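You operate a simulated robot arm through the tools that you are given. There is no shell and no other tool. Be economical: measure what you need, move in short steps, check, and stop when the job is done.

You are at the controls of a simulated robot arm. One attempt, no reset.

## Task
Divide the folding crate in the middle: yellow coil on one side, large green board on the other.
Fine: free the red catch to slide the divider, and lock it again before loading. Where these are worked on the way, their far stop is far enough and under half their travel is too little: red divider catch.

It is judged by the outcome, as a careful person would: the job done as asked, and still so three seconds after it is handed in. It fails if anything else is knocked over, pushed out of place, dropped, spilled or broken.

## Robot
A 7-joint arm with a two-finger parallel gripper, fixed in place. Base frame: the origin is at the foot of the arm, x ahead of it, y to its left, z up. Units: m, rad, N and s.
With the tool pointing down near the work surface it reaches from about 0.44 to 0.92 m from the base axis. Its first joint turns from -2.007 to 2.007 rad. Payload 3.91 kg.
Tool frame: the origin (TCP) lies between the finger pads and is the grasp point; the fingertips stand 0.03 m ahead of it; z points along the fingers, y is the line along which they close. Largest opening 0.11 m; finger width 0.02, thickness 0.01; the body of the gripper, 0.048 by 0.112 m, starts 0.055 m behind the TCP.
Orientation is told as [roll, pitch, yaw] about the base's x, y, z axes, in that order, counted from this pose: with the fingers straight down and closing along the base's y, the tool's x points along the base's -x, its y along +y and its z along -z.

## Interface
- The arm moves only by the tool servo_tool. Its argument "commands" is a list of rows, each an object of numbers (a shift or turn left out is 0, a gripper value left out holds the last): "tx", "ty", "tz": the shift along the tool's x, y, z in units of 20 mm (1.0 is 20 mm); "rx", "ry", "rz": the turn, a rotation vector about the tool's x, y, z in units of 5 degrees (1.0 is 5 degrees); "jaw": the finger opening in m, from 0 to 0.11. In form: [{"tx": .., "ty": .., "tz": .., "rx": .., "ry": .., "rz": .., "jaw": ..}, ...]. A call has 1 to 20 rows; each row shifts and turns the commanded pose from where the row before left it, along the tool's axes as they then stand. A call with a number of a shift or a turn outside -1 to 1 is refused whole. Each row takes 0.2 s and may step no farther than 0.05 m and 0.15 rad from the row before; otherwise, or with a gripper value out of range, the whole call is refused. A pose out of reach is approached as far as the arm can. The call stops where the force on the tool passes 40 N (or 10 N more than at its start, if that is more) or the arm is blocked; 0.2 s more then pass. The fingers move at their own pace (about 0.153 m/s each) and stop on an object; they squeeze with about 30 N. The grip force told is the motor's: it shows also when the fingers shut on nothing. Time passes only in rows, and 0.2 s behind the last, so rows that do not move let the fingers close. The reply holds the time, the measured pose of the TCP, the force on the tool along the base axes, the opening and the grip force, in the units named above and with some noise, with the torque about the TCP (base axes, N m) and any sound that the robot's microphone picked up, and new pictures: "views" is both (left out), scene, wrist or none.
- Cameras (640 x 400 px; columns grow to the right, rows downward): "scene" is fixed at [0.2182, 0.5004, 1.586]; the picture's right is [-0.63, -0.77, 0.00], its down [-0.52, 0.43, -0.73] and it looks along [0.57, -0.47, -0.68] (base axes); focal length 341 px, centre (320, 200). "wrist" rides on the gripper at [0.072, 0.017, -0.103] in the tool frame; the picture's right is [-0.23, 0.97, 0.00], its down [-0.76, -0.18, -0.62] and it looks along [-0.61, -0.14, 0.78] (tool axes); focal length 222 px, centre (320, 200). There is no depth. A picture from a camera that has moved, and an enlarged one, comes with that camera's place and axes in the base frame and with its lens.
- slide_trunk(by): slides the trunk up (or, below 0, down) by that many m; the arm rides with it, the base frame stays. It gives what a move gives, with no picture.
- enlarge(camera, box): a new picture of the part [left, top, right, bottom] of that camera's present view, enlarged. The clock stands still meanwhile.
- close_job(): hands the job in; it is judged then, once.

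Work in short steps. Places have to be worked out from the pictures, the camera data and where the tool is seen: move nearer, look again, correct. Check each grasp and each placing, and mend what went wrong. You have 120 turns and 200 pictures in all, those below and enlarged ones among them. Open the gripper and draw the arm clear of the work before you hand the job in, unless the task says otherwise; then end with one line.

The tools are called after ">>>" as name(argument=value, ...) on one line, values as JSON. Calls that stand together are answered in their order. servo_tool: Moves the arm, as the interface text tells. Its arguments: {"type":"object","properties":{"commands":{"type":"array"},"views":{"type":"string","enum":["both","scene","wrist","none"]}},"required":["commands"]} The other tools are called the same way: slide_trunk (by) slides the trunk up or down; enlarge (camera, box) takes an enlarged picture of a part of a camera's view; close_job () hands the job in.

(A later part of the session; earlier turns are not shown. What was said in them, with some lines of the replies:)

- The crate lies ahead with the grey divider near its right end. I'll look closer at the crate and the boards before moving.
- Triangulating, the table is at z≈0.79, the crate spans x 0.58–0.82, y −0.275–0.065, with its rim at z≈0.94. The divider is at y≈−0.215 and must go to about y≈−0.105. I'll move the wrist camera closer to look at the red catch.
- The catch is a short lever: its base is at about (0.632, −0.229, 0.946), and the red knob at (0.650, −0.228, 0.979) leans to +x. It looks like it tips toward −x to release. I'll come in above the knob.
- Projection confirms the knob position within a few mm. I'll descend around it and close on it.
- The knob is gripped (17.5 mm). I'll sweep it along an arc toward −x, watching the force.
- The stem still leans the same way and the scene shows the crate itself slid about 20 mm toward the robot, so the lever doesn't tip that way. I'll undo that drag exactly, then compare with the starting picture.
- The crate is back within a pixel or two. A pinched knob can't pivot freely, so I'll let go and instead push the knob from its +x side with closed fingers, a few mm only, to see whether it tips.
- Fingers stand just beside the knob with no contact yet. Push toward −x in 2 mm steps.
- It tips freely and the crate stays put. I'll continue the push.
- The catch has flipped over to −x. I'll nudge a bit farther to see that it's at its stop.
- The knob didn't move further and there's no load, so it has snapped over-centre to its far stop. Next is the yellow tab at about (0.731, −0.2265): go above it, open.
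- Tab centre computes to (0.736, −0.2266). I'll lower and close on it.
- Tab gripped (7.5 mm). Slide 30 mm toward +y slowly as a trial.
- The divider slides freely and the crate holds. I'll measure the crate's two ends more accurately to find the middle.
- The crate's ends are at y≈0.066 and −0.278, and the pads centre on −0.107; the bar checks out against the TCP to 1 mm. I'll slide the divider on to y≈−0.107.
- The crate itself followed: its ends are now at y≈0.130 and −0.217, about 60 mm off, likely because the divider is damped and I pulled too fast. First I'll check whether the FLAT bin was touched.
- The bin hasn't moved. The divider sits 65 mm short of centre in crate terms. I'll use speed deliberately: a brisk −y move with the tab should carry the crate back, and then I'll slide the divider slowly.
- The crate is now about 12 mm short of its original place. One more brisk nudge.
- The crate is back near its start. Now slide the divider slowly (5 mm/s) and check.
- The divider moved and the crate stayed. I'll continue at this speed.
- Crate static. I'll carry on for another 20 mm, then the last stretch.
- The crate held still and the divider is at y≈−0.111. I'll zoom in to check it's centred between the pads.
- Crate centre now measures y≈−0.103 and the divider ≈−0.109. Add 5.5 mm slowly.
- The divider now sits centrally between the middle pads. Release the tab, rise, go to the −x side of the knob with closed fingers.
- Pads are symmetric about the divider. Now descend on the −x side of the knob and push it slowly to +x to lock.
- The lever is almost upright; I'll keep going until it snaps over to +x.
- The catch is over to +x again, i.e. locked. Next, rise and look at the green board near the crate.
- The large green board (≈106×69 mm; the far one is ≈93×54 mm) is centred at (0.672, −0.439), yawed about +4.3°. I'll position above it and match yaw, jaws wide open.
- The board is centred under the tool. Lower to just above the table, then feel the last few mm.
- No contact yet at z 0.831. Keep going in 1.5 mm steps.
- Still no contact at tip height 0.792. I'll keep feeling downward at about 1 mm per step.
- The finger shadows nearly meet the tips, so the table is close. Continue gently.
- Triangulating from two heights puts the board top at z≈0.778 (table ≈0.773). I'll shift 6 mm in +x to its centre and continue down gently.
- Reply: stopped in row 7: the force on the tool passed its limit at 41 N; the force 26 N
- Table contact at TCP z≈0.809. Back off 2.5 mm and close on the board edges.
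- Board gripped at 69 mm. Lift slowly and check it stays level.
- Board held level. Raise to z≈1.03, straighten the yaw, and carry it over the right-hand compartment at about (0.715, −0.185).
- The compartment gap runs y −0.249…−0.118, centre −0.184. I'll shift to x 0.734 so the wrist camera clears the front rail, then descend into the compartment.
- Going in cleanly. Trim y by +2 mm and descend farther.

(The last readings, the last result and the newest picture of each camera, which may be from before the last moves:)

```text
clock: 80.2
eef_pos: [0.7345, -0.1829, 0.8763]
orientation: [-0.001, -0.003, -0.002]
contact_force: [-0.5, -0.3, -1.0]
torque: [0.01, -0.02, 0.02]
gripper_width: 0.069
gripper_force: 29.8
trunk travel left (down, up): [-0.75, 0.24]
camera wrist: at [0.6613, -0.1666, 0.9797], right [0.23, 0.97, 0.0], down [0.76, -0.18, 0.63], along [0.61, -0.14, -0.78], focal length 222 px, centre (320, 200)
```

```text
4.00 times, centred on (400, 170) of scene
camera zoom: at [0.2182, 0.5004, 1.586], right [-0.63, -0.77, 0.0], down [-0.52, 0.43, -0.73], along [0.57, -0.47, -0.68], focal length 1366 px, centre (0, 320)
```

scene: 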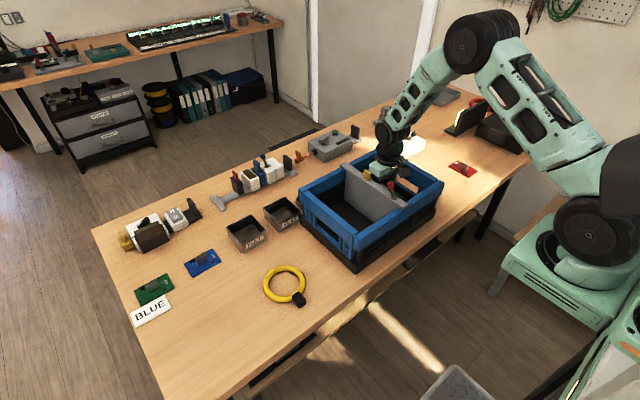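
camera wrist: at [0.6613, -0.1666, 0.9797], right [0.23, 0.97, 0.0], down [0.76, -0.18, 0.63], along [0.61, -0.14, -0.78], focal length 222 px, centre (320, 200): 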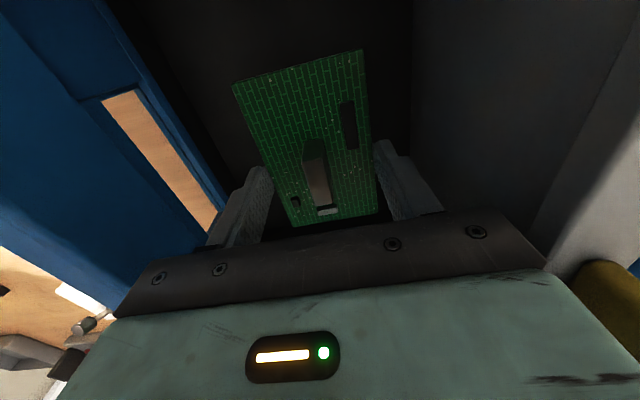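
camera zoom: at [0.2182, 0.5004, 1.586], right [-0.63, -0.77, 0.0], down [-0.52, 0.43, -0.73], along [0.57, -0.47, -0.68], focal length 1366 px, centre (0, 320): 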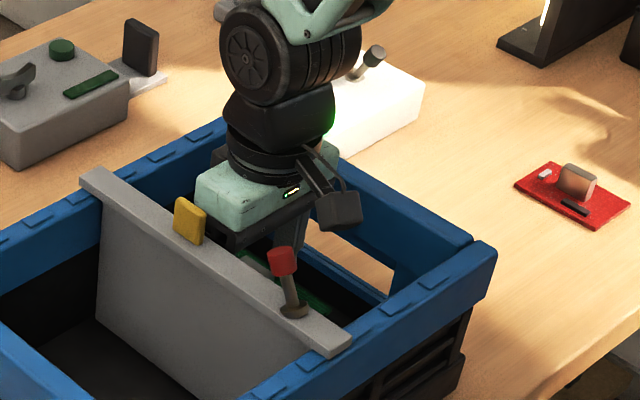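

No contacts; the camera box is clear of the knob and rails. Continue in 2–4 mm steps down to near the floor.

>>> servo_tool(commands=[{"tz": 0.2}, {"tz": 0.2}, {"tz": 0.2}, {"tz": 0.2}, {"tz": 0.2}, {"tz": 0.2}, {"tz": 0.2}, {"tz": 0.15}, {"tz": 0.1}, {"tz": 0.1}])

>>> enlarge(camera="scene", box=[340, 120, 460, 220])

```text
clock: 82.4
eef_pos: [0.7341, -0.1837, 0.841]
orientation: [-0.001, -0.002, 0.0]
contact_force: [0.0, -0.3, -1.0]
torque: [-0.01, 0.03, 0.0]
gripper_width: 0.0687
gripper_force: 30.3
trunk travel left (down, up): [-0.75, 0.24]
camera wrist: at [0.6613, -0.1664, 0.9448], right [0.23, 0.97, 0.0], down [0.76, -0.18, 0.62], along [0.61, -0.14, -0.78], focal length 222 px, centre (320, 200)
```

scene: 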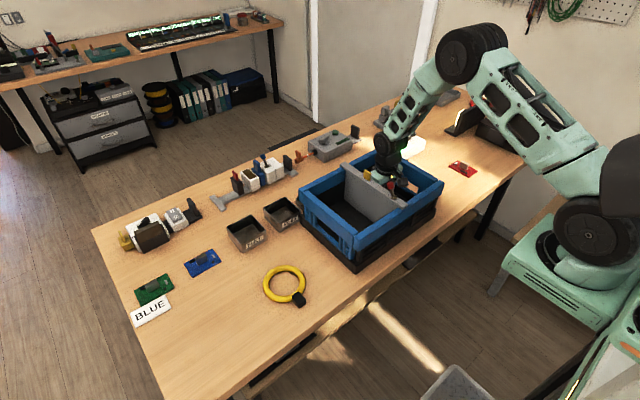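
wrist: 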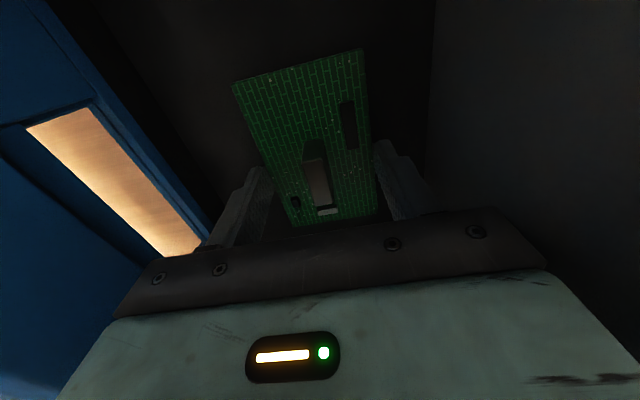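

```text
4.00 times, centred on (400, 170) of scene
camera zoom: at [0.2182, 0.5004, 1.586], right [-0.63, -0.77, 0.0], down [-0.52, 0.43, -0.73], along [0.57, -0.47, -0.68], focal length 1366 px, centre (0, 320)
```

zoom: 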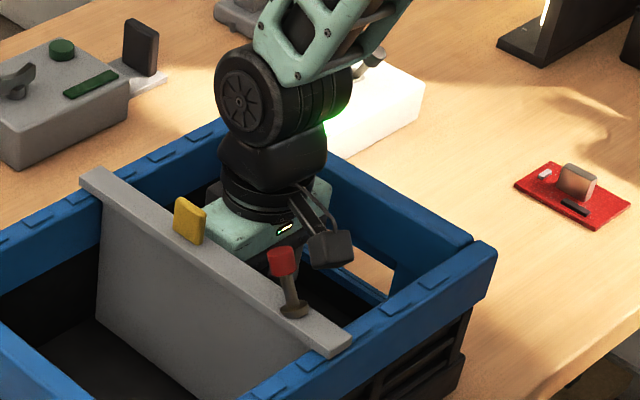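

Still free. Now 1 mm steps to find the floor.

>>> servo_tool(commands=[{"tz": 0.1}, {"tz": 0.1}, {"tz": 0.1}, {"tz": 0.1}, {}], views="none")

>>> servo_tool(commands=[{"tz": 0.06}, {"tz": 0.06}, {"tz": 0.06}, {}], views="none")

```text
clock: 83.6
eef_pos: [0.7348, -0.183, 0.8335]
orientation: [-0.001, -0.001, 0.0]
contact_force: [-0.4, 0.8, -0.7]
torque: [0.0, 0.02, -0.02]
gripper_width: 0.0686
gripper_force: 30.4
trunk travel left (down, up): [-0.75, 0.24]
```

```text
clock: 84.6
eef_pos: [0.7346, -0.1828, 0.8305]
orientation: [-0.003, -0.002, -0.001]
contact_force: [-0.7, 0.2, 0.1]
torque: [-0.01, 0.0, 0.0]
gripper_width: 0.0687
gripper_force: 29.8
trunk travel left (down, up): [-0.75, 0.24]
```

>>> servo_tool(commands=[{"tz": 0.06}, {"tz": 0.06}, {"tz": 0.06}, {}], views="none")

>>> servo_tool(commands=[{"tz": 0.05}, {"tz": 0.05}, {"tz": 0.05}, {}], views="none")

```text
clock: 85.6
eef_pos: [0.7328, -0.1822, 0.8264]
orientation: [-0.001, -0.002, 0.0]
contact_force: [-0.1, -0.6, -0.6]
torque: [0.03, 0.0, -0.01]
gripper_width: 0.069
gripper_force: 30.0
trunk travel left (down, up): [-0.75, 0.24]
```

```text
clock: 86.6
eef_pos: [0.7332, -0.1823, 0.8236]
orientation: [-0.003, -0.004, -0.001]
contact_force: [-2.6, 1.4, 15.1]
torque: [0.34, 0.17, 0.11]
gripper_width: 0.0688
gripper_force: 30.0
trunk travel left (down, up): [-0.75, 0.24]
```

The board is on the crate floor (15 N). Ease off a touch, open a little, and rise straight up.

>>> servo_tool(commands=[{"tz": -0.03}, {"jaw": 0.084}, {}, {"tz": -0.2}, {"tz": -0.4}, {"tz": -0.6}, {"tz": -0.8}, {"tz": -0.8}, {"tz": -0.8}, {"tz": -0.8}, {"tz": -0.8}, {"tz": -0.8}, {"tz": -0.8}, {"tz": -0.8}, {"tz": -0.8}, {"tz": -0.8}, {"tz": -0.8}])

>>> enlarge(camera="wrist", box=[140, 0, 500, 220])

>>> enlarge(camera="scene", box=[290, 120, 490, 270])

```text
clock: 90.2
eef_pos: [0.7333, -0.1838, 1.0239]
orientation: [-0.001, -0.002, 0.0]
contact_force: [-0.1, -0.2, 0.1]
torque: [-0.03, -0.01, -0.01]
gripper_width: 0.0841
gripper_force: 0.2
trunk travel left (down, up): [-0.75, 0.24]
camera wrist: at [0.6605, -0.1666, 1.1272], right [0.23, 0.97, 0.0], down [0.76, -0.18, 0.62], along [0.61, -0.14, -0.78], focal length 222 px, centre (320, 200)
```

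scene: 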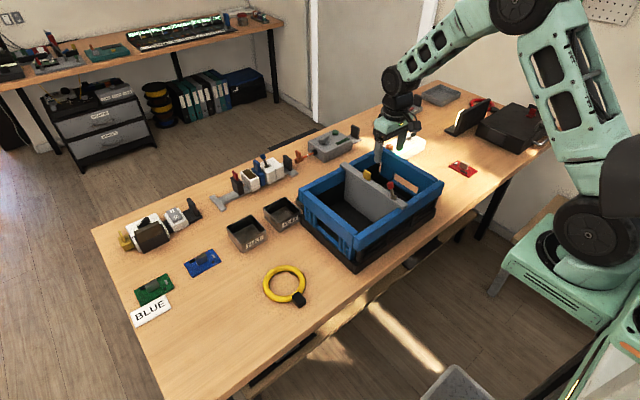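
wrist: 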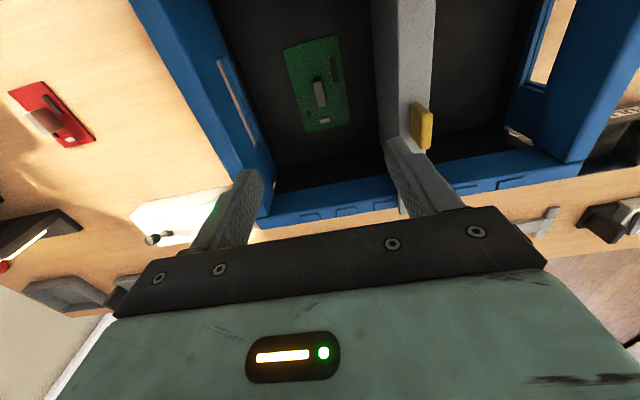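

```text
1.78 times, centred on (320, 110) of wrist
camera zoom: at [0.6605, -0.1666, 1.1272], right [0.23, 0.97, 0.0], down [0.76, -0.18, 0.62], along [0.61, -0.14, -0.78], focal length 395 px, centre (320, 360)
```

zoom: 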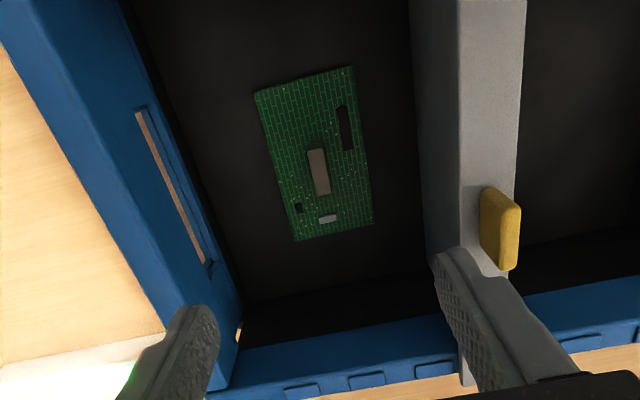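

```text
2.67 times, centred on (390, 195) of scene
camera zoom: at [0.2182, 0.5004, 1.586], right [-0.63, -0.77, 0.0], down [-0.52, 0.43, -0.73], along [0.57, -0.47, -0.68], focal length 910 px, centre (133, 213)
```

zoom: 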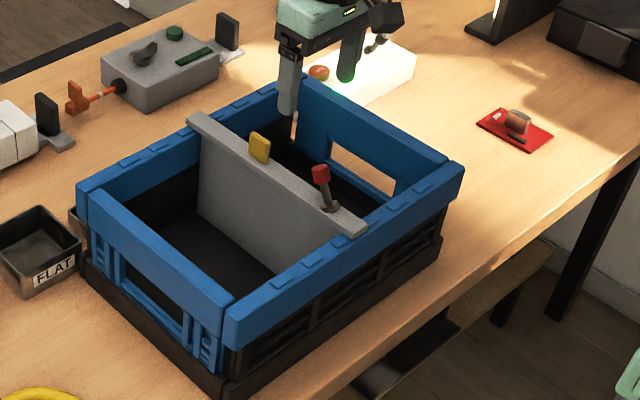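

The board lies flat in the right compartment, and the crate and divider are unmoved. Now the coil, at about (0.69, 0.236): rise and move over to view it.

>>> servo_tool(commands=[{"tz": -0.9}, {"tz": -0.9}, {"tx": 0.5, "ty": 0.95}, {"tx": 0.5, "ty": 0.95}, {"tx": 0.5, "ty": 0.95}, {"tx": 0.5, "ty": 0.95}, {"tx": 0.5, "ty": 0.95}, {"tx": 0.5, "ty": 0.95}, {"tx": 0.5, "ty": 0.95}, {"tx": 0.5, "ty": 0.95}, {"tx": 0.5, "ty": 0.95}, {"tx": 0.5, "ty": 0.95}, {"tx": 0.5, "ty": 0.95}, {"tx": 0.5, "ty": 0.95}, {"tx": 0.5, "ty": 0.95}, {"ty": 0.95}, {"ty": 0.95}, {"ty": 0.95}, {"ty": 0.95}, {"ty": 0.95}], views="none")

>>> servo_tool(commands=[{"ty": 0.95, "tz": 0.7, "jaw": 0.07}, {"ty": 0.95, "tz": 0.7}, {"ty": 0.95, "tz": 0.7}, {"tz": 0.7}, {"tz": 0.7}, {"tz": 0.7}])

>>> enlarge(camera="scene", box=[250, 245, 330, 315])

>>> enlarge(camera="wrist", box=[200, 40, 440, 220])

```text
clock: 94.4
eef_pos: [0.6034, 0.1587, 1.06]
orientation: [-0.002, -0.002, -0.001]
contact_force: [0.3, -0.7, 0.0]
torque: [0.04, 0.02, 0.03]
gripper_width: 0.0839
gripper_force: 0.0
trunk travel left (down, up): [-0.75, 0.24]
```

```text
clock: 95.8
eef_pos: [0.6031, 0.2158, 0.9747]
orientation: [-0.002, -0.003, 0.001]
contact_force: [0.0, 0.4, -0.5]
torque: [0.0, -0.06, -0.04]
gripper_width: 0.0701
gripper_force: 0.2
trunk travel left (down, up): [-0.75, 0.24]
camera wrist: at [0.5303, 0.2324, 1.0784], right [0.23, 0.97, 0.0], down [0.76, -0.18, 0.63], along [0.61, -0.14, -0.78], focal length 222 px, centre (320, 200)
```

scene: 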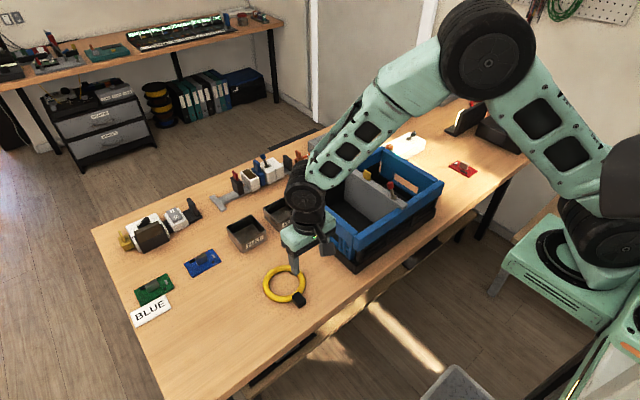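
wrist: 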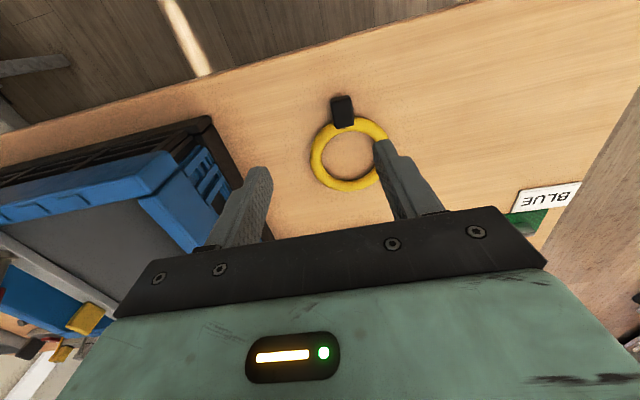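

```text
5.71 times, centred on (290, 280) of scene
camera zoom: at [0.2182, 0.5004, 1.586], right [-0.63, -0.77, 0.0], down [-0.52, 0.43, -0.73], along [0.57, -0.47, -0.68], focal length 1951 px, centre (491, -257)
```

zoom: 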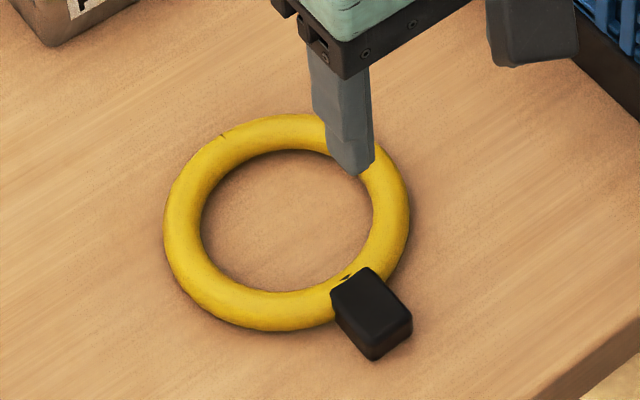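

```text
2.22 times, centred on (320, 130) of wrist
camera zoom: at [0.5303, 0.2324, 1.0784], right [0.23, 0.97, 0.0], down [0.76, -0.18, 0.63], along [0.61, -0.14, -0.78], focal length 494 px, centre (320, 356)
```

zoom: 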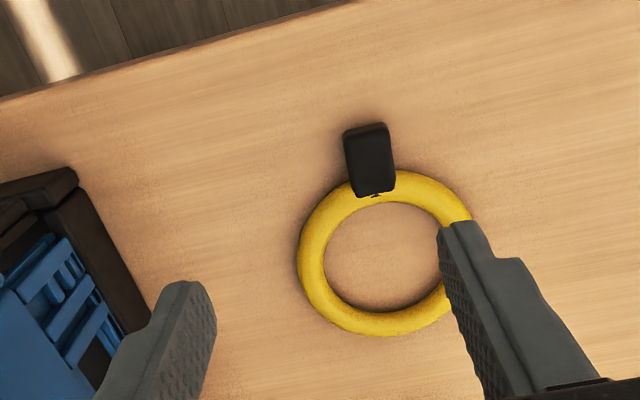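

The black block on the coil spans x 0.602–0.637, y 0.228–0.252 and is aligned with x; the ring centre is (0.685, 0.237). I'll grip the block with the tool leaned 20° over the ring, so that the wrist camera later clears the crate's front rail.

>>> servo_tool(commands=[{"tx": -0.35, "ty": 0.4, "tz": 0.9}, {"tx": -0.35, "ty": 0.4, "tz": 0.9}, {"tx": -0.35, "ty": 0.41, "tz": 0.9}, {"tz": 0.9}, {"ry": 1}, {"ry": 1}, {"ry": 1}, {"ry": 1}, {}])

>>> enlarge(camera="scene", box=[250, 225, 350, 315])

```text
clock: 97.8
eef_pos: [0.6249, 0.2396, 0.9043]
orientation: [-0.001, 0.348, -0.001]
contact_force: [0.1, 0.0, -0.2]
torque: [0.02, -0.03, 0.0]
gripper_width: 0.0698
gripper_force: 0.0
trunk travel left (down, up): [-0.75, 0.24]
camera wrist: at [0.5917, 0.2569, 1.0251], right [0.21, 0.97, -0.08], down [0.93, -0.18, 0.33], along [0.3, -0.14, -0.94], focal length 222 px, centre (320, 200)
```

scene: 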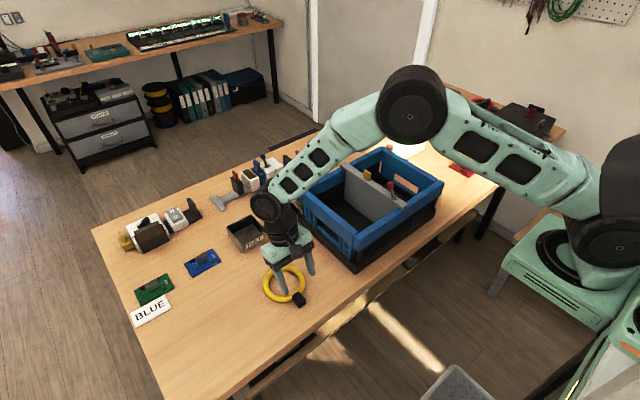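
wrist: 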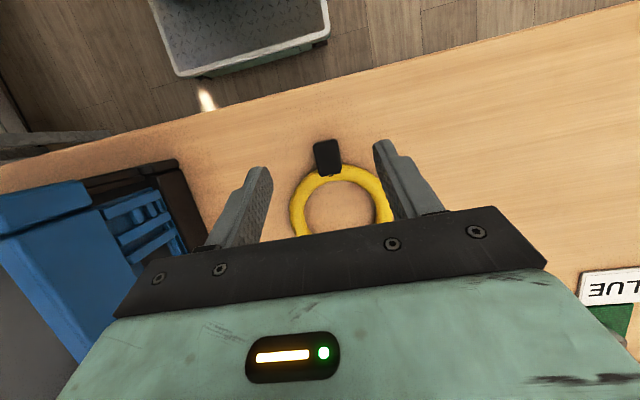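

```text
4.44 times, centred on (300, 270) of scene
camera zoom: at [0.2182, 0.5004, 1.586], right [-0.63, -0.77, 0.0], down [-0.52, 0.43, -0.73], along [0.57, -0.47, -0.68], focal length 1517 px, centre (409, -111)
```

zoom: 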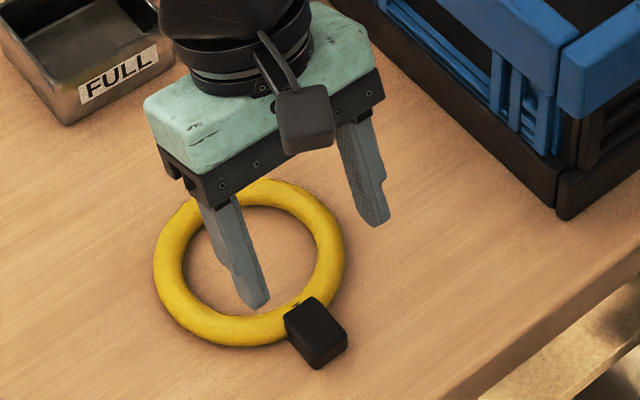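

The block's position is confirmed at (0.620, 0.240). Descend vertically (in tilted axes) toward it.

>>> servo_tool(commands=[{"tx": -0.243, "tz": 0.668}, {"tx": -0.243, "tz": 0.668}, {"tx": -0.243, "tz": 0.668}, {"tx": -0.243, "tz": 0.668}, {"tx": -0.243, "tz": 0.668}, {"tx": -0.2, "tz": 0.55}, {}])

>>> enlarge(camera="scene", box=[250, 225, 350, 315])

```text
clock: 99.4
eef_pos: [0.6251, 0.2402, 0.8198]
orientation: [-0.002, 0.347, 0.0]
contact_force: [0.3, 0.1, -0.1]
torque: [-0.04, 0.0, -0.02]
gripper_width: 0.0702
gripper_force: 0.0
trunk travel left (down, up): [-0.75, 0.24]
camera wrist: at [0.5915, 0.2572, 0.9422], right [0.21, 0.97, -0.08], down [0.93, -0.18, 0.33], along [0.3, -0.14, -0.94], focal length 222 px, centre (320, 200)
```

scene: 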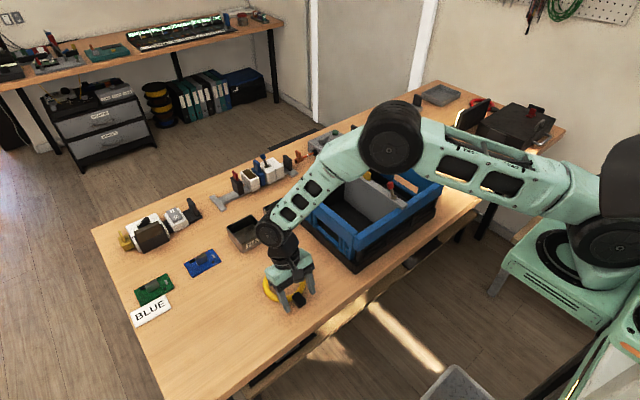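
wrist: 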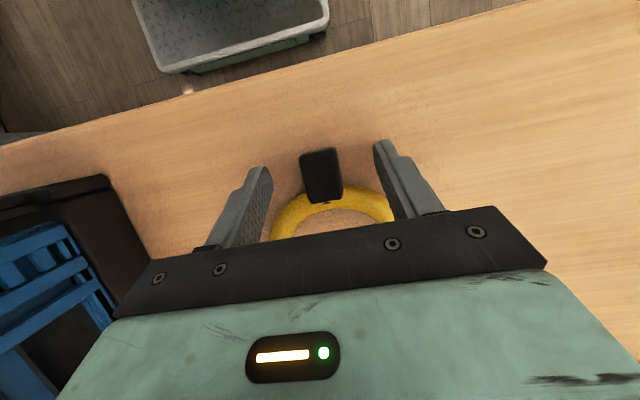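

```text
4.44 times, centred on (300, 270) of scene
camera zoom: at [0.2182, 0.5004, 1.586], right [-0.63, -0.77, 0.0], down [-0.52, 0.43, -0.73], along [0.57, -0.47, -0.68], focal length 1517 px, centre (409, -111)
```

zoom: 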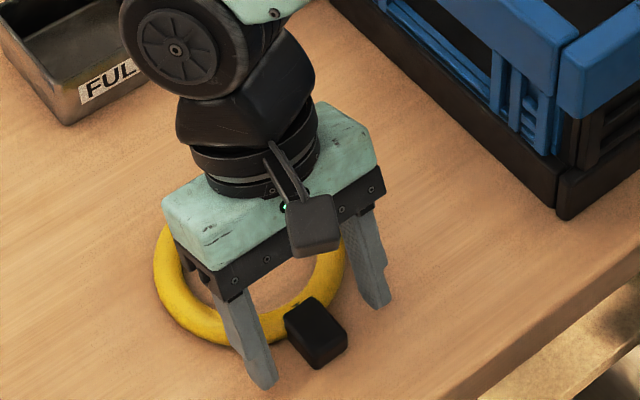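

The fingers straddle the block. Lower 4 mm more and close.

>>> servo_tool(commands=[{"tx": -0.035, "tz": 0.094}, {"tx": -0.035, "tz": 0.094}, {}, {"jaw": 0.04}, {"jaw": 0.03}, {"jaw": 0.01}, {}, {}])

>>> enlarge(camera="scene", box=[250, 225, 350, 315])

```text
clock: 101.2
eef_pos: [0.6245, 0.2408, 0.8169]
orientation: [-0.002, 0.348, 0.0]
contact_force: [-0.1, -0.3, -0.3]
torque: [0.05, -0.02, -0.02]
gripper_width: 0.0255
gripper_force: 30.1
trunk travel left (down, up): [-0.75, 0.24]
camera wrist: at [0.5916, 0.2567, 0.9381], right [0.21, 0.97, -0.08], down [0.93, -0.18, 0.33], along [0.3, -0.14, -0.94], focal length 222 px, centre (320, 200)
```

scene: 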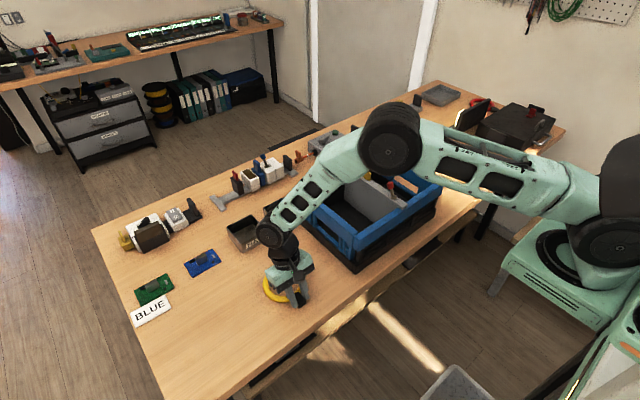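
wrist: 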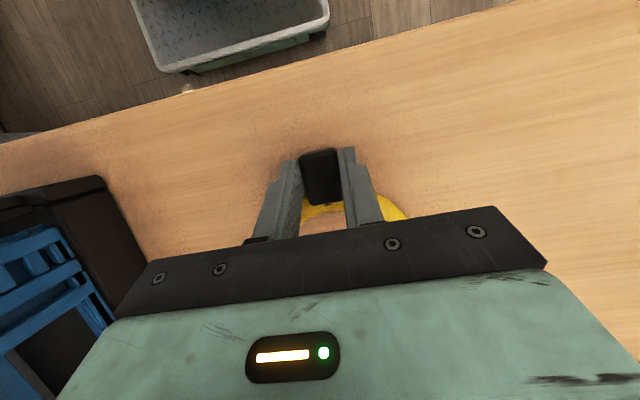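

```text
4.44 times, centred on (300, 270) of scene
camera zoom: at [0.2182, 0.5004, 1.586], right [-0.63, -0.77, 0.0], down [-0.52, 0.43, -0.73], along [0.57, -0.47, -0.68], focal length 1517 px, centre (409, -111)
```

zoom: 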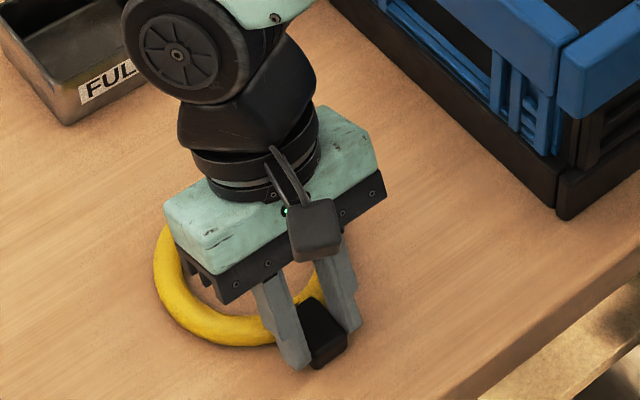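

Block gripped at 25.5 mm. Lift 60 mm vertically and check that the ring stays level.

>>> servo_tool(commands=[{"tx": 0.1, "tz": -0.28}, {"tx": 0.17, "tz": -0.47}, {"tx": 0.257, "tz": -0.705}, {"tx": 0.257, "tz": -0.705}, {"tx": 0.257, "tz": -0.705}, {}])

>>> enlarge(camera="scene", box=[250, 205, 350, 305])

```text
clock: 102.6
eef_pos: [0.625, 0.24, 0.8773]
orientation: [-0.001, 0.349, -0.002]
contact_force: [0.1, 0.1, -1.8]
torque: [-0.06, 0.08, 0.01]
gripper_width: 0.0255
gripper_force: 29.9
trunk travel left (down, up): [-0.75, 0.24]
camera wrist: at [0.5917, 0.2569, 0.999], right [0.21, 0.97, -0.08], down [0.93, -0.18, 0.33], along [0.3, -0.14, -0.94], focal length 222 px, centre (320, 200)
```

scene: 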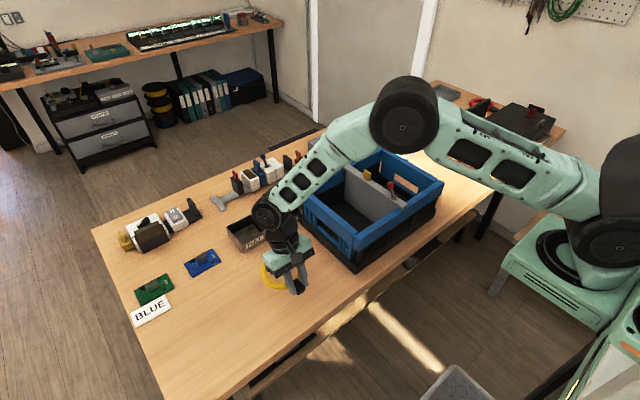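
wrist: 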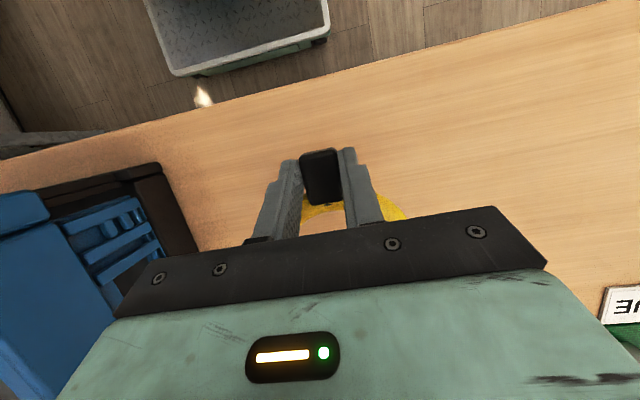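

```text
4.00 times, centred on (300, 255) of scene
camera zoom: at [0.2182, 0.5004, 1.586], right [-0.63, -0.77, 0.0], down [-0.52, 0.43, -0.73], along [0.57, -0.47, -0.68], focal length 1366 px, centre (400, -20)
```

zoom: 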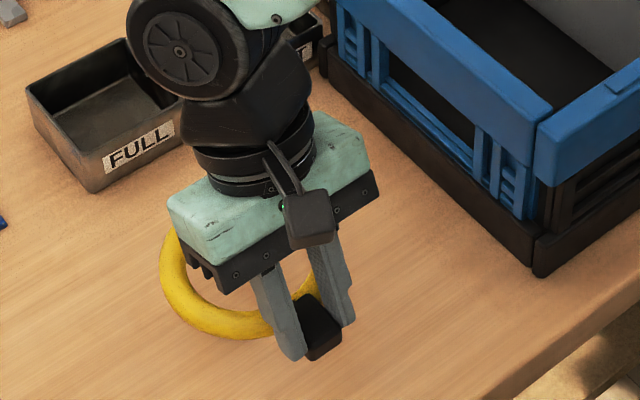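

Held level. Raise to z≈1.01, then carry it over the left compartment to TCP (0.657, −0.023).

>>> servo_tool(commands=[{"tx": 0.284, "tz": -0.78}, {"tx": 0.284, "tz": -0.78}, {"tx": 0.284, "tz": -0.78}, {"tx": 0.284, "tz": -0.78}, {"tx": 0.284, "tz": -0.78}, {"tx": 0.284, "tz": -0.78}, {"tx": 0.284, "tz": -0.78}, {"tx": 0.284, "tz": -0.78}], views="none")

>>> servo_tool(commands=[{"tx": -0.1, "tz": -0.0365, "ty": -0.877}, {"tx": -0.1, "tz": -0.0365, "ty": -0.877}, {"tx": -0.1, "tz": -0.0365, "ty": -0.877}, {"tx": -0.1, "tz": -0.0365, "ty": -0.877}, {"tx": -0.1, "tz": -0.0365, "ty": -0.877}, {"tx": -0.1, "tz": -0.0365, "ty": -0.877}, {"tx": -0.1, "tz": -0.0365, "ty": -0.877}, {"tx": -0.1, "tz": -0.0365, "ty": -0.877}, {"tx": -0.1, "tz": -0.0365, "ty": -0.877}, {"tx": -0.1, "tz": -0.0365, "ty": -0.877}, {"tx": -0.1, "tz": -0.0365, "ty": -0.877}, {"tx": -0.1, "tz": -0.0365, "ty": -0.877}, {"tx": -0.1, "tz": -0.0365, "ty": -0.877}, {"tx": -0.1, "tz": -0.0365, "ty": -0.877}, {"tx": -0.1, "tz": -0.0365, "ty": -0.877}, {}])

>>> enlarge(camera="scene", box=[290, 130, 450, 270])

```text
clock: 104.4
eef_pos: [0.6248, 0.2408, 1.0104]
orientation: [-0.001, 0.347, -0.001]
contact_force: [-0.5, 0.2, -1.3]
torque: [-0.02, 0.1, -0.02]
gripper_width: 0.0254
gripper_force: 29.9
trunk travel left (down, up): [-0.75, 0.24]
```

```text
clock: 107.8
eef_pos: [0.6565, -0.0227, 1.0097]
orientation: [-0.002, 0.348, 0.0]
contact_force: [0.3, 0.7, -1.6]
torque: [-0.01, 0.07, -0.03]
gripper_width: 0.0256
gripper_force: 30.2
trunk travel left (down, up): [-0.75, 0.24]
camera wrist: at [0.6235, -0.0058, 1.1319], right [0.21, 0.97, -0.08], down [0.93, -0.18, 0.33], along [0.3, -0.14, -0.94], focal length 222 px, centre (320, 200)
```

scene: 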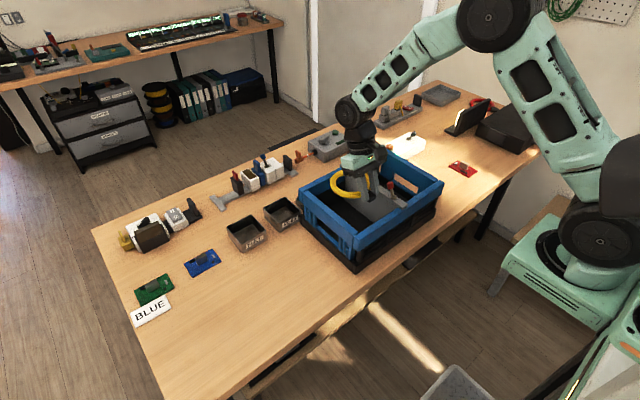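
wrist: 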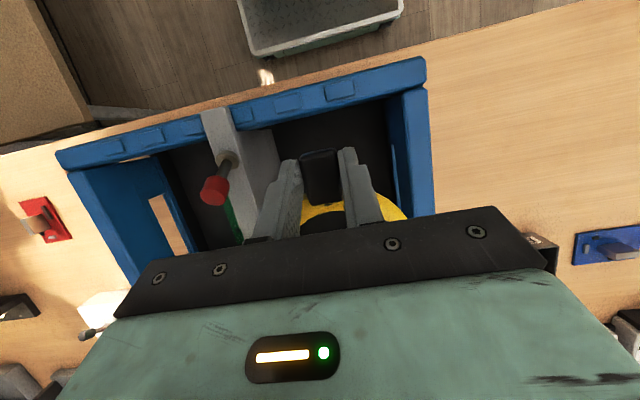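

```text
2.86 times, centred on (370, 200) of scene
camera zoom: at [0.2182, 0.5004, 1.586], right [-0.63, -0.77, 0.0], down [-0.52, 0.43, -0.73], along [0.57, -0.47, -0.68], focal length 975 px, centre (177, 200)
```

zoom: 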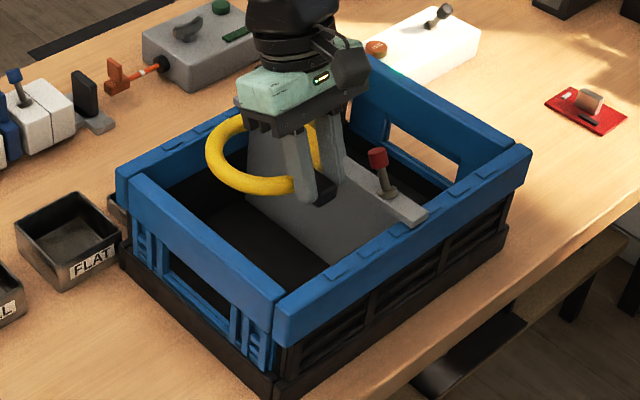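

Level over the left compartment. I'll zoom to measure the gap between divider and end rail before lowering.

>>> enlarge(camera="wrist", box=[180, 50, 460, 230])

>>> enlarge(camera="scene", box=[320, 130, 420, 230])

```text
2.22 times, centred on (320, 140) of wrist
camera zoom: at [0.6235, -0.0058, 1.1319], right [0.21, 0.97, -0.08], down [0.93, -0.18, 0.33], along [0.3, -0.14, -0.94], focal length 494 px, centre (320, 333)
```

zoom: 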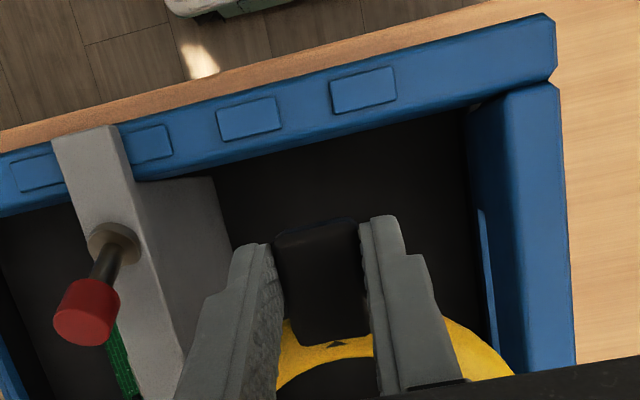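

```text
4.00 times, centred on (370, 180) of scene
camera zoom: at [0.2182, 0.5004, 1.586], right [-0.63, -0.77, 0.0], down [-0.52, 0.43, -0.73], along [0.57, -0.47, -0.68], focal length 1366 px, centre (120, 280)
```

zoom: 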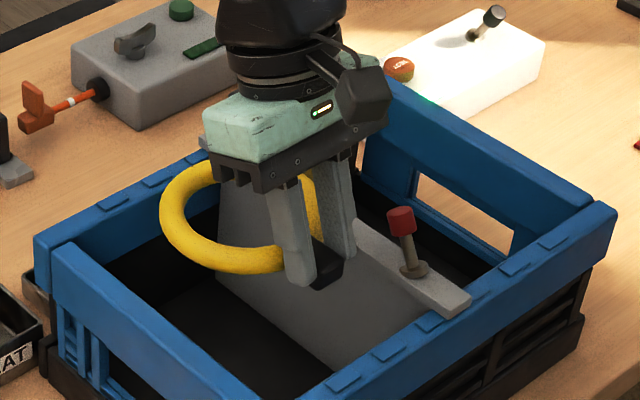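

The gap is y −0.088…+0.045, so y is well centred. I'll shift +10 mm in x to give the camera margin from the front rail and lower 100 mm.

>>> servo_tool(commands=[{"tx": -0.47, "tz": -0.17}, {"tx": -0.214, "tz": 0.5875}, {"tx": -0.214, "tz": 0.5875}, {"tx": -0.214, "tz": 0.5875}, {"tx": -0.214, "tz": 0.5875}, {"tx": -0.214, "tz": 0.5875}, {"tx": -0.214, "tz": 0.5875}, {"tx": -0.214, "tz": 0.5875}, {"tx": -0.214, "tz": 0.5875}])

>>> enlarge(camera="scene", box=[310, 130, 430, 230])

>>> enlarge(camera="wrist", box=[180, 50, 460, 230])

```text
clock: 109.8
eef_pos: [0.6666, -0.0225, 0.9099]
orientation: [-0.004, 0.346, 0.0]
contact_force: [-0.2, -0.3, -1.8]
torque: [0.01, 0.02, 0.0]
gripper_width: 0.0255
gripper_force: 30.2
trunk travel left (down, up): [-0.75, 0.24]
camera wrist: at [0.6332, -0.0062, 1.0313], right [0.21, 0.97, -0.08], down [0.93, -0.18, 0.33], along [0.3, -0.14, -0.94], focal length 222 px, centre (320, 200)
```

scene: 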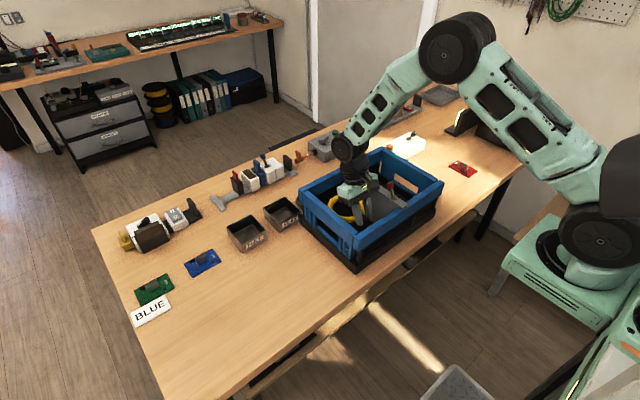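
wrist: 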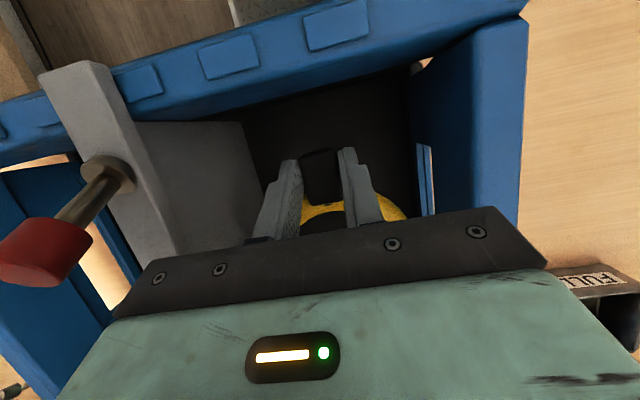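

```text
4.00 times, centred on (370, 180) of scene
camera zoom: at [0.2182, 0.5004, 1.586], right [-0.63, -0.77, 0.0], down [-0.52, 0.43, -0.73], along [0.57, -0.47, -0.68], focal length 1366 px, centre (120, 280)
```

zoom: 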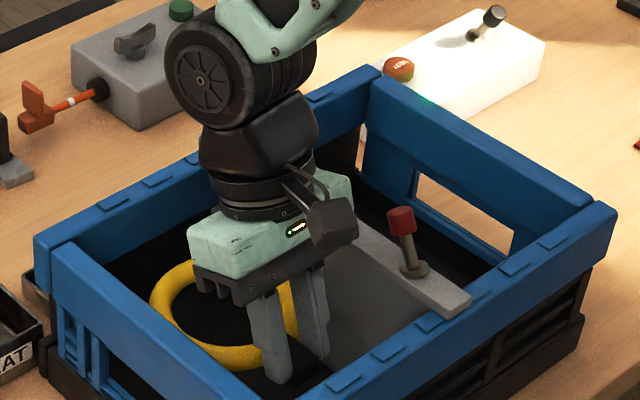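

```text
2.22 times, centred on (320, 140) of wrist
camera zoom: at [0.6332, -0.0062, 1.0313], right [0.21, 0.97, -0.08], down [0.93, -0.18, 0.33], along [0.3, -0.14, -0.94], focal length 494 px, centre (320, 333)
```

zoom: 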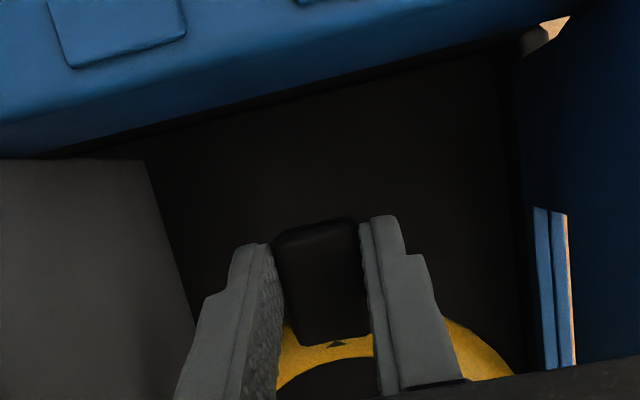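

Clear all round. Lower to just above the floor.

>>> servo_tool(commands=[{"tx": -0.171, "tz": 0.47}, {"tx": -0.171, "tz": 0.47}, {"tx": -0.171, "tz": 0.47}, {"tx": -0.171, "tz": 0.47}, {"tx": -0.171, "tz": 0.47}, {"tx": -0.171, "tz": 0.47}, {"tx": -0.1, "tz": 0.27}])

>>> enlarge(camera="scene", box=[310, 130, 430, 230])

```text
clock: 111.4
eef_pos: [0.6653, -0.0224, 0.8436]
orientation: [-0.001, 0.348, 0.0]
contact_force: [0.1, -0.4, -1.5]
torque: [0.01, 0.07, 0.0]
gripper_width: 0.0255
gripper_force: 29.6
trunk travel left (down, up): [-0.75, 0.24]
camera wrist: at [0.6333, -0.0058, 0.9653], right [0.21, 0.97, -0.08], down [0.93, -0.18, 0.33], along [0.3, -0.14, -0.94], focal length 222 px, centre (320, 200)
```

scene: 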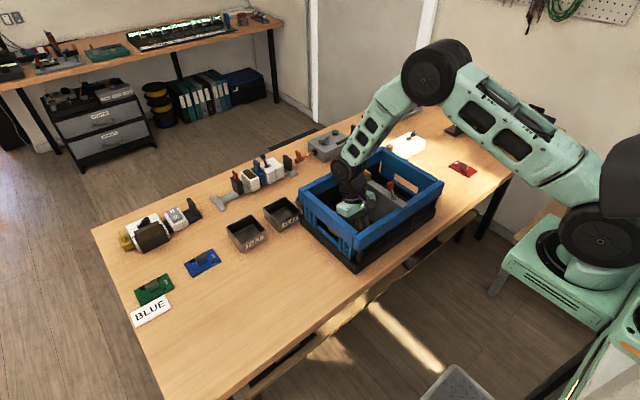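
wrist: 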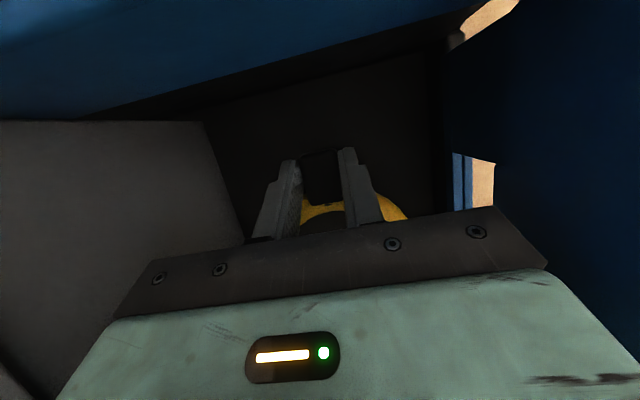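

```text
4.00 times, centred on (370, 180) of scene
camera zoom: at [0.2182, 0.5004, 1.586], right [-0.63, -0.77, 0.0], down [-0.52, 0.43, -0.73], along [0.57, -0.47, -0.68], focal length 1366 px, centre (120, 280)
```

zoom: 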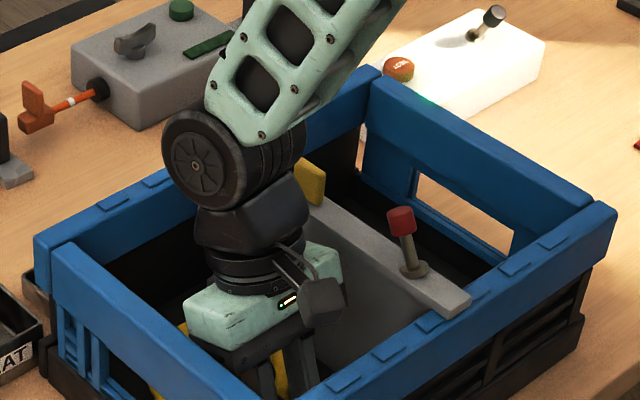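

Continue in ~1.5 mm steps to contact.

>>> servo_tool(commands=[{"tx": -0.026, "tz": 0.07}, {"tx": -0.026, "tz": 0.07}, {"tx": -0.026, "tz": 0.07}, {"tx": -0.026, "tz": 0.07}, {"tx": -0.026, "tz": 0.07}, {}], views="none")

>>> servo_tool(commands=[{"tx": -0.018, "tz": 0.047}, {"tx": -0.018, "tz": 0.047}, {"tx": -0.018, "tz": 0.047}, {}], views="none")

```text
clock: 112.8
eef_pos: [0.6672, -0.023, 0.8353]
orientation: [-0.003, 0.348, 0.001]
contact_force: [0.0, 0.9, -1.4]
torque: [-0.03, 0.09, -0.02]
gripper_width: 0.0252
gripper_force: 30.3
trunk travel left (down, up): [-0.75, 0.24]
```

```text
clock: 113.8
eef_pos: [0.6674, -0.0233, 0.833]
orientation: [-0.003, 0.347, 0.001]
contact_force: [0.1, 0.1, -1.3]
torque: [0.01, 0.04, 0.0]
gripper_width: 0.0254
gripper_force: 29.9
trunk travel left (down, up): [-0.75, 0.24]
```

>>> servo_tool(commands=[{"tx": -0.018, "tz": 0.047}, {"tx": -0.018, "tz": 0.047}, {}], views="none")

>>> servo_tool(commands=[{"tx": -0.018, "tz": 0.047}, {"tx": -0.018, "tz": 0.047}, {}], views="none")

```text
clock: 114.6
eef_pos: [0.6683, -0.0222, 0.8314]
orientation: [-0.003, 0.349, -0.001]
contact_force: [0.8, 0.5, -1.5]
torque: [0.0, 0.1, 0.01]
gripper_width: 0.0254
gripper_force: 29.5
trunk travel left (down, up): [-0.75, 0.24]
```

```text
clock: 115.4
eef_pos: [0.6665, -0.0227, 0.8306]
orientation: [-0.003, 0.347, 0.001]
contact_force: [-3.2, -0.4, 9.4]
torque: [0.09, -0.48, 0.02]
gripper_width: 0.0254
gripper_force: 29.9
trunk travel left (down, up): [-0.75, 0.24]
```

Floor contact (≈10 N). Open to 50 mm and rise vertically out of the crate.

>>> servo_tool(commands=[{"jaw": 0.05}, {}, {"tx": 0.1, "tz": -0.28}, {"tx": 0.17, "tz": -0.47}, {"tx": 0.257, "tz": -0.705}, {"tx": 0.257, "tz": -0.705}, {"tx": 0.257, "tz": -0.705}, {"tx": 0.257, "tz": -0.705}, {"tx": 0.257, "tz": -0.705}, {"tx": 0.257, "tz": -0.705}, {"tx": 0.257, "tz": -0.705}, {"tx": 0.257, "tz": -0.705}, {"tx": 0.257, "tz": -0.705}, {"tx": 0.257, "tz": -0.705}, {"tx": 0.257, "tz": -0.705}])

>>> enlarge(camera="wrist", box=[150, 40, 470, 230])

```text
clock: 118.6
eef_pos: [0.6669, -0.0219, 1.0094]
orientation: [-0.003, 0.348, -0.001]
contact_force: [0.1, -0.2, 0.5]
torque: [0.04, 0.02, -0.03]
gripper_width: 0.0501
gripper_force: 0.0
trunk travel left (down, up): [-0.75, 0.24]
camera wrist: at [0.6334, -0.006, 1.1322], right [0.21, 0.97, -0.08], down [0.93, -0.18, 0.33], along [0.3, -0.14, -0.94], focal length 222 px, centre (320, 200)
```

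scene: 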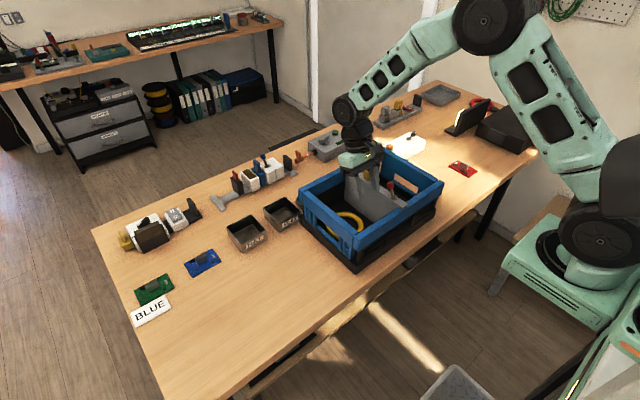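
wrist: 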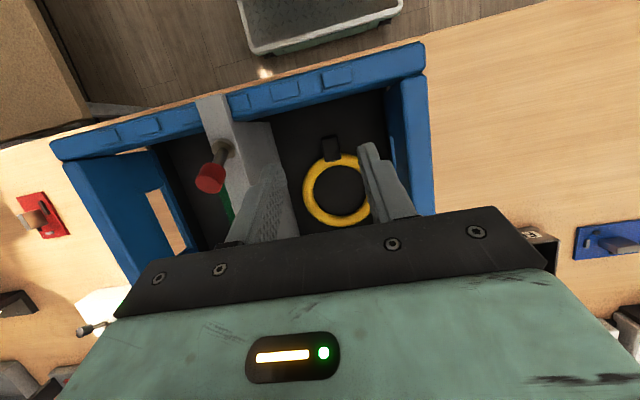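

```text
2.00 times, centred on (310, 135) of wrist
camera zoom: at [0.6334, -0.006, 1.1322], right [0.21, 0.97, -0.08], down [0.93, -0.18, 0.33], along [0.3, -0.14, -0.94], focal length 444 px, centre (340, 330)
```

zoom: 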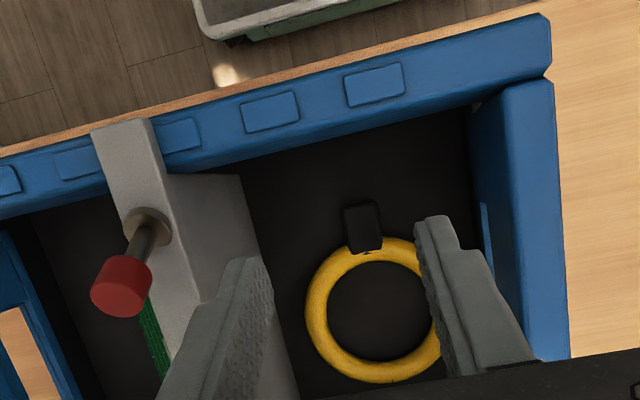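

The coil lies flat in the left compartment. I'll withdraw: rise, undo the tilt, and retract toward the start pose.

>>> servo_tool(commands=[{"tx": 0.3, "tz": -0.85}, {"tx": 0.3, "tz": -0.85}, {"tx": 0.3, "tz": -0.85}, {"tx": 0.3, "tz": -0.85}, {"ry": -1}, {"ry": -1}, {"ry": -1}, {"ry": -1}, {"tx": 0.8, "tz": -0.5}, {"tx": 0.8, "tz": -0.5}, {"tx": 0.8, "tz": -0.5}, {"tx": 0.8, "tz": -0.5}, {"tx": 0.8, "tz": -0.5}, {"tx": 0.8, "tz": -0.5}, {"tx": 0.8, "tz": -0.5}, {"tx": 0.8, "tz": -0.5}, {"tx": 0.8, "tz": -0.5}, {"tx": 0.8, "tz": -0.5, "jaw": 0.11}, {}])

>>> enlarge(camera="scene", box=[290, 120, 490, 270])

>>> enlarge(camera="wrist", box=[180, 40, 420, 220])

```text
clock: 122.6
eef_pos: [0.5083, -0.0217, 1.1842]
orientation: [-0.002, -0.003, -0.002]
contact_force: [-0.1, -0.1, 0.2]
torque: [0.03, 0.02, -0.02]
gripper_width: 0.11
gripper_force: 0.0
trunk travel left (down, up): [-0.75, 0.24]
camera wrist: at [0.4343, -0.0046, 1.2858], right [0.23, 0.97, 0.0], down [0.76, -0.18, 0.62], along [0.61, -0.14, -0.78], focal length 222 px, centre (320, 200)
```

scene: 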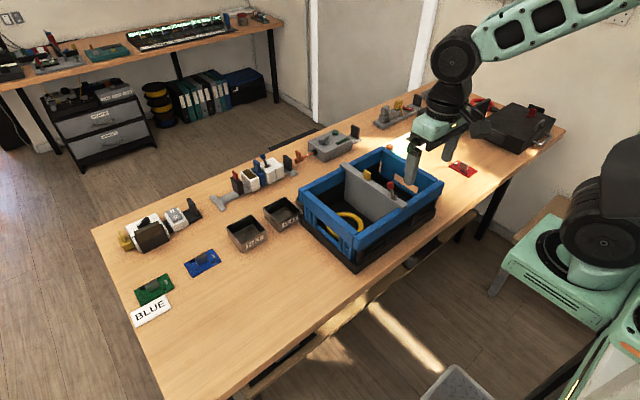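
wrist: 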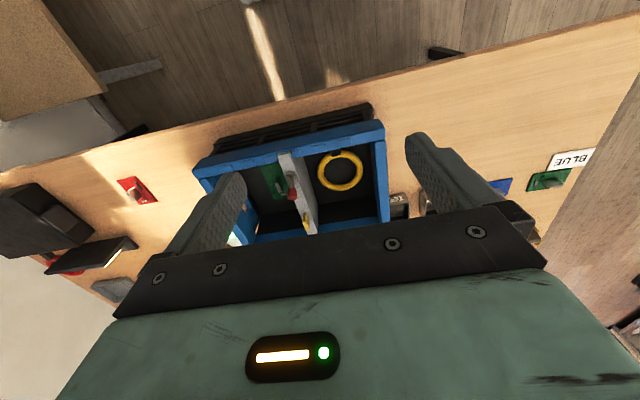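

```text
2.67 times, centred on (390, 195) of scene
camera zoom: at [0.2182, 0.5004, 1.586], right [-0.63, -0.77, 0.0], down [-0.52, 0.43, -0.73], along [0.57, -0.47, -0.68], focal length 910 px, centre (133, 213)
```

zoom: 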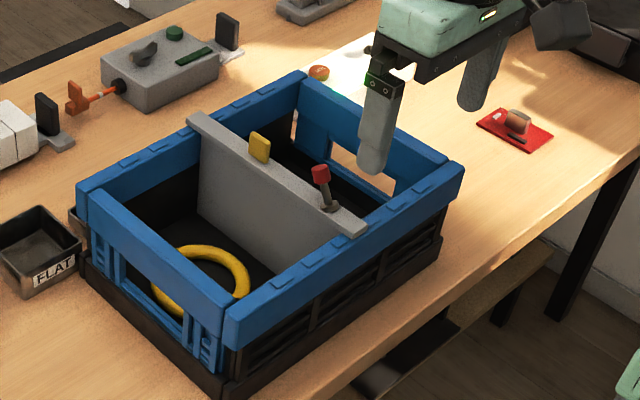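

```text
2.22 times, centred on (300, 130) of wrist
camera zoom: at [0.4343, -0.0046, 1.2858], right [0.23, 0.97, 0.0], down [0.76, -0.18, 0.62], along [0.61, -0.14, -0.78], focal length 494 px, centre (364, 356)
```

zoom: 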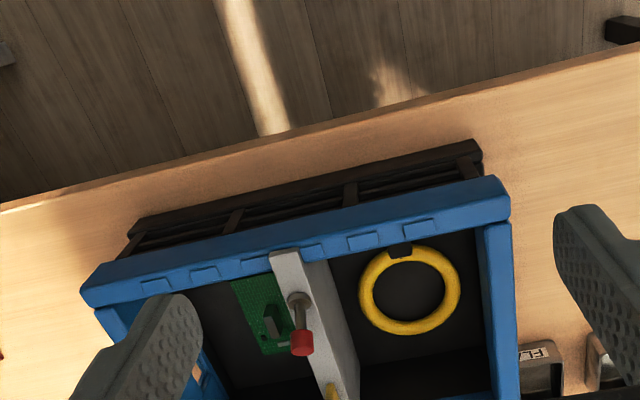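

Everything is in place: the divider is centred and locked, the coil is on the left, the large green board is on the right, the other items are untouched, and the arm is clear. Handing in.

>>> close_job()

```text
The job is handed in.
```

I slid the divider to the middle of the crate and locked the red catch again. Then I put the yellow coil flat in the left half and the large green board flat in the right. On the way the crate was dragged about 60 mm, and I moved it back to within a few mm of where it started.
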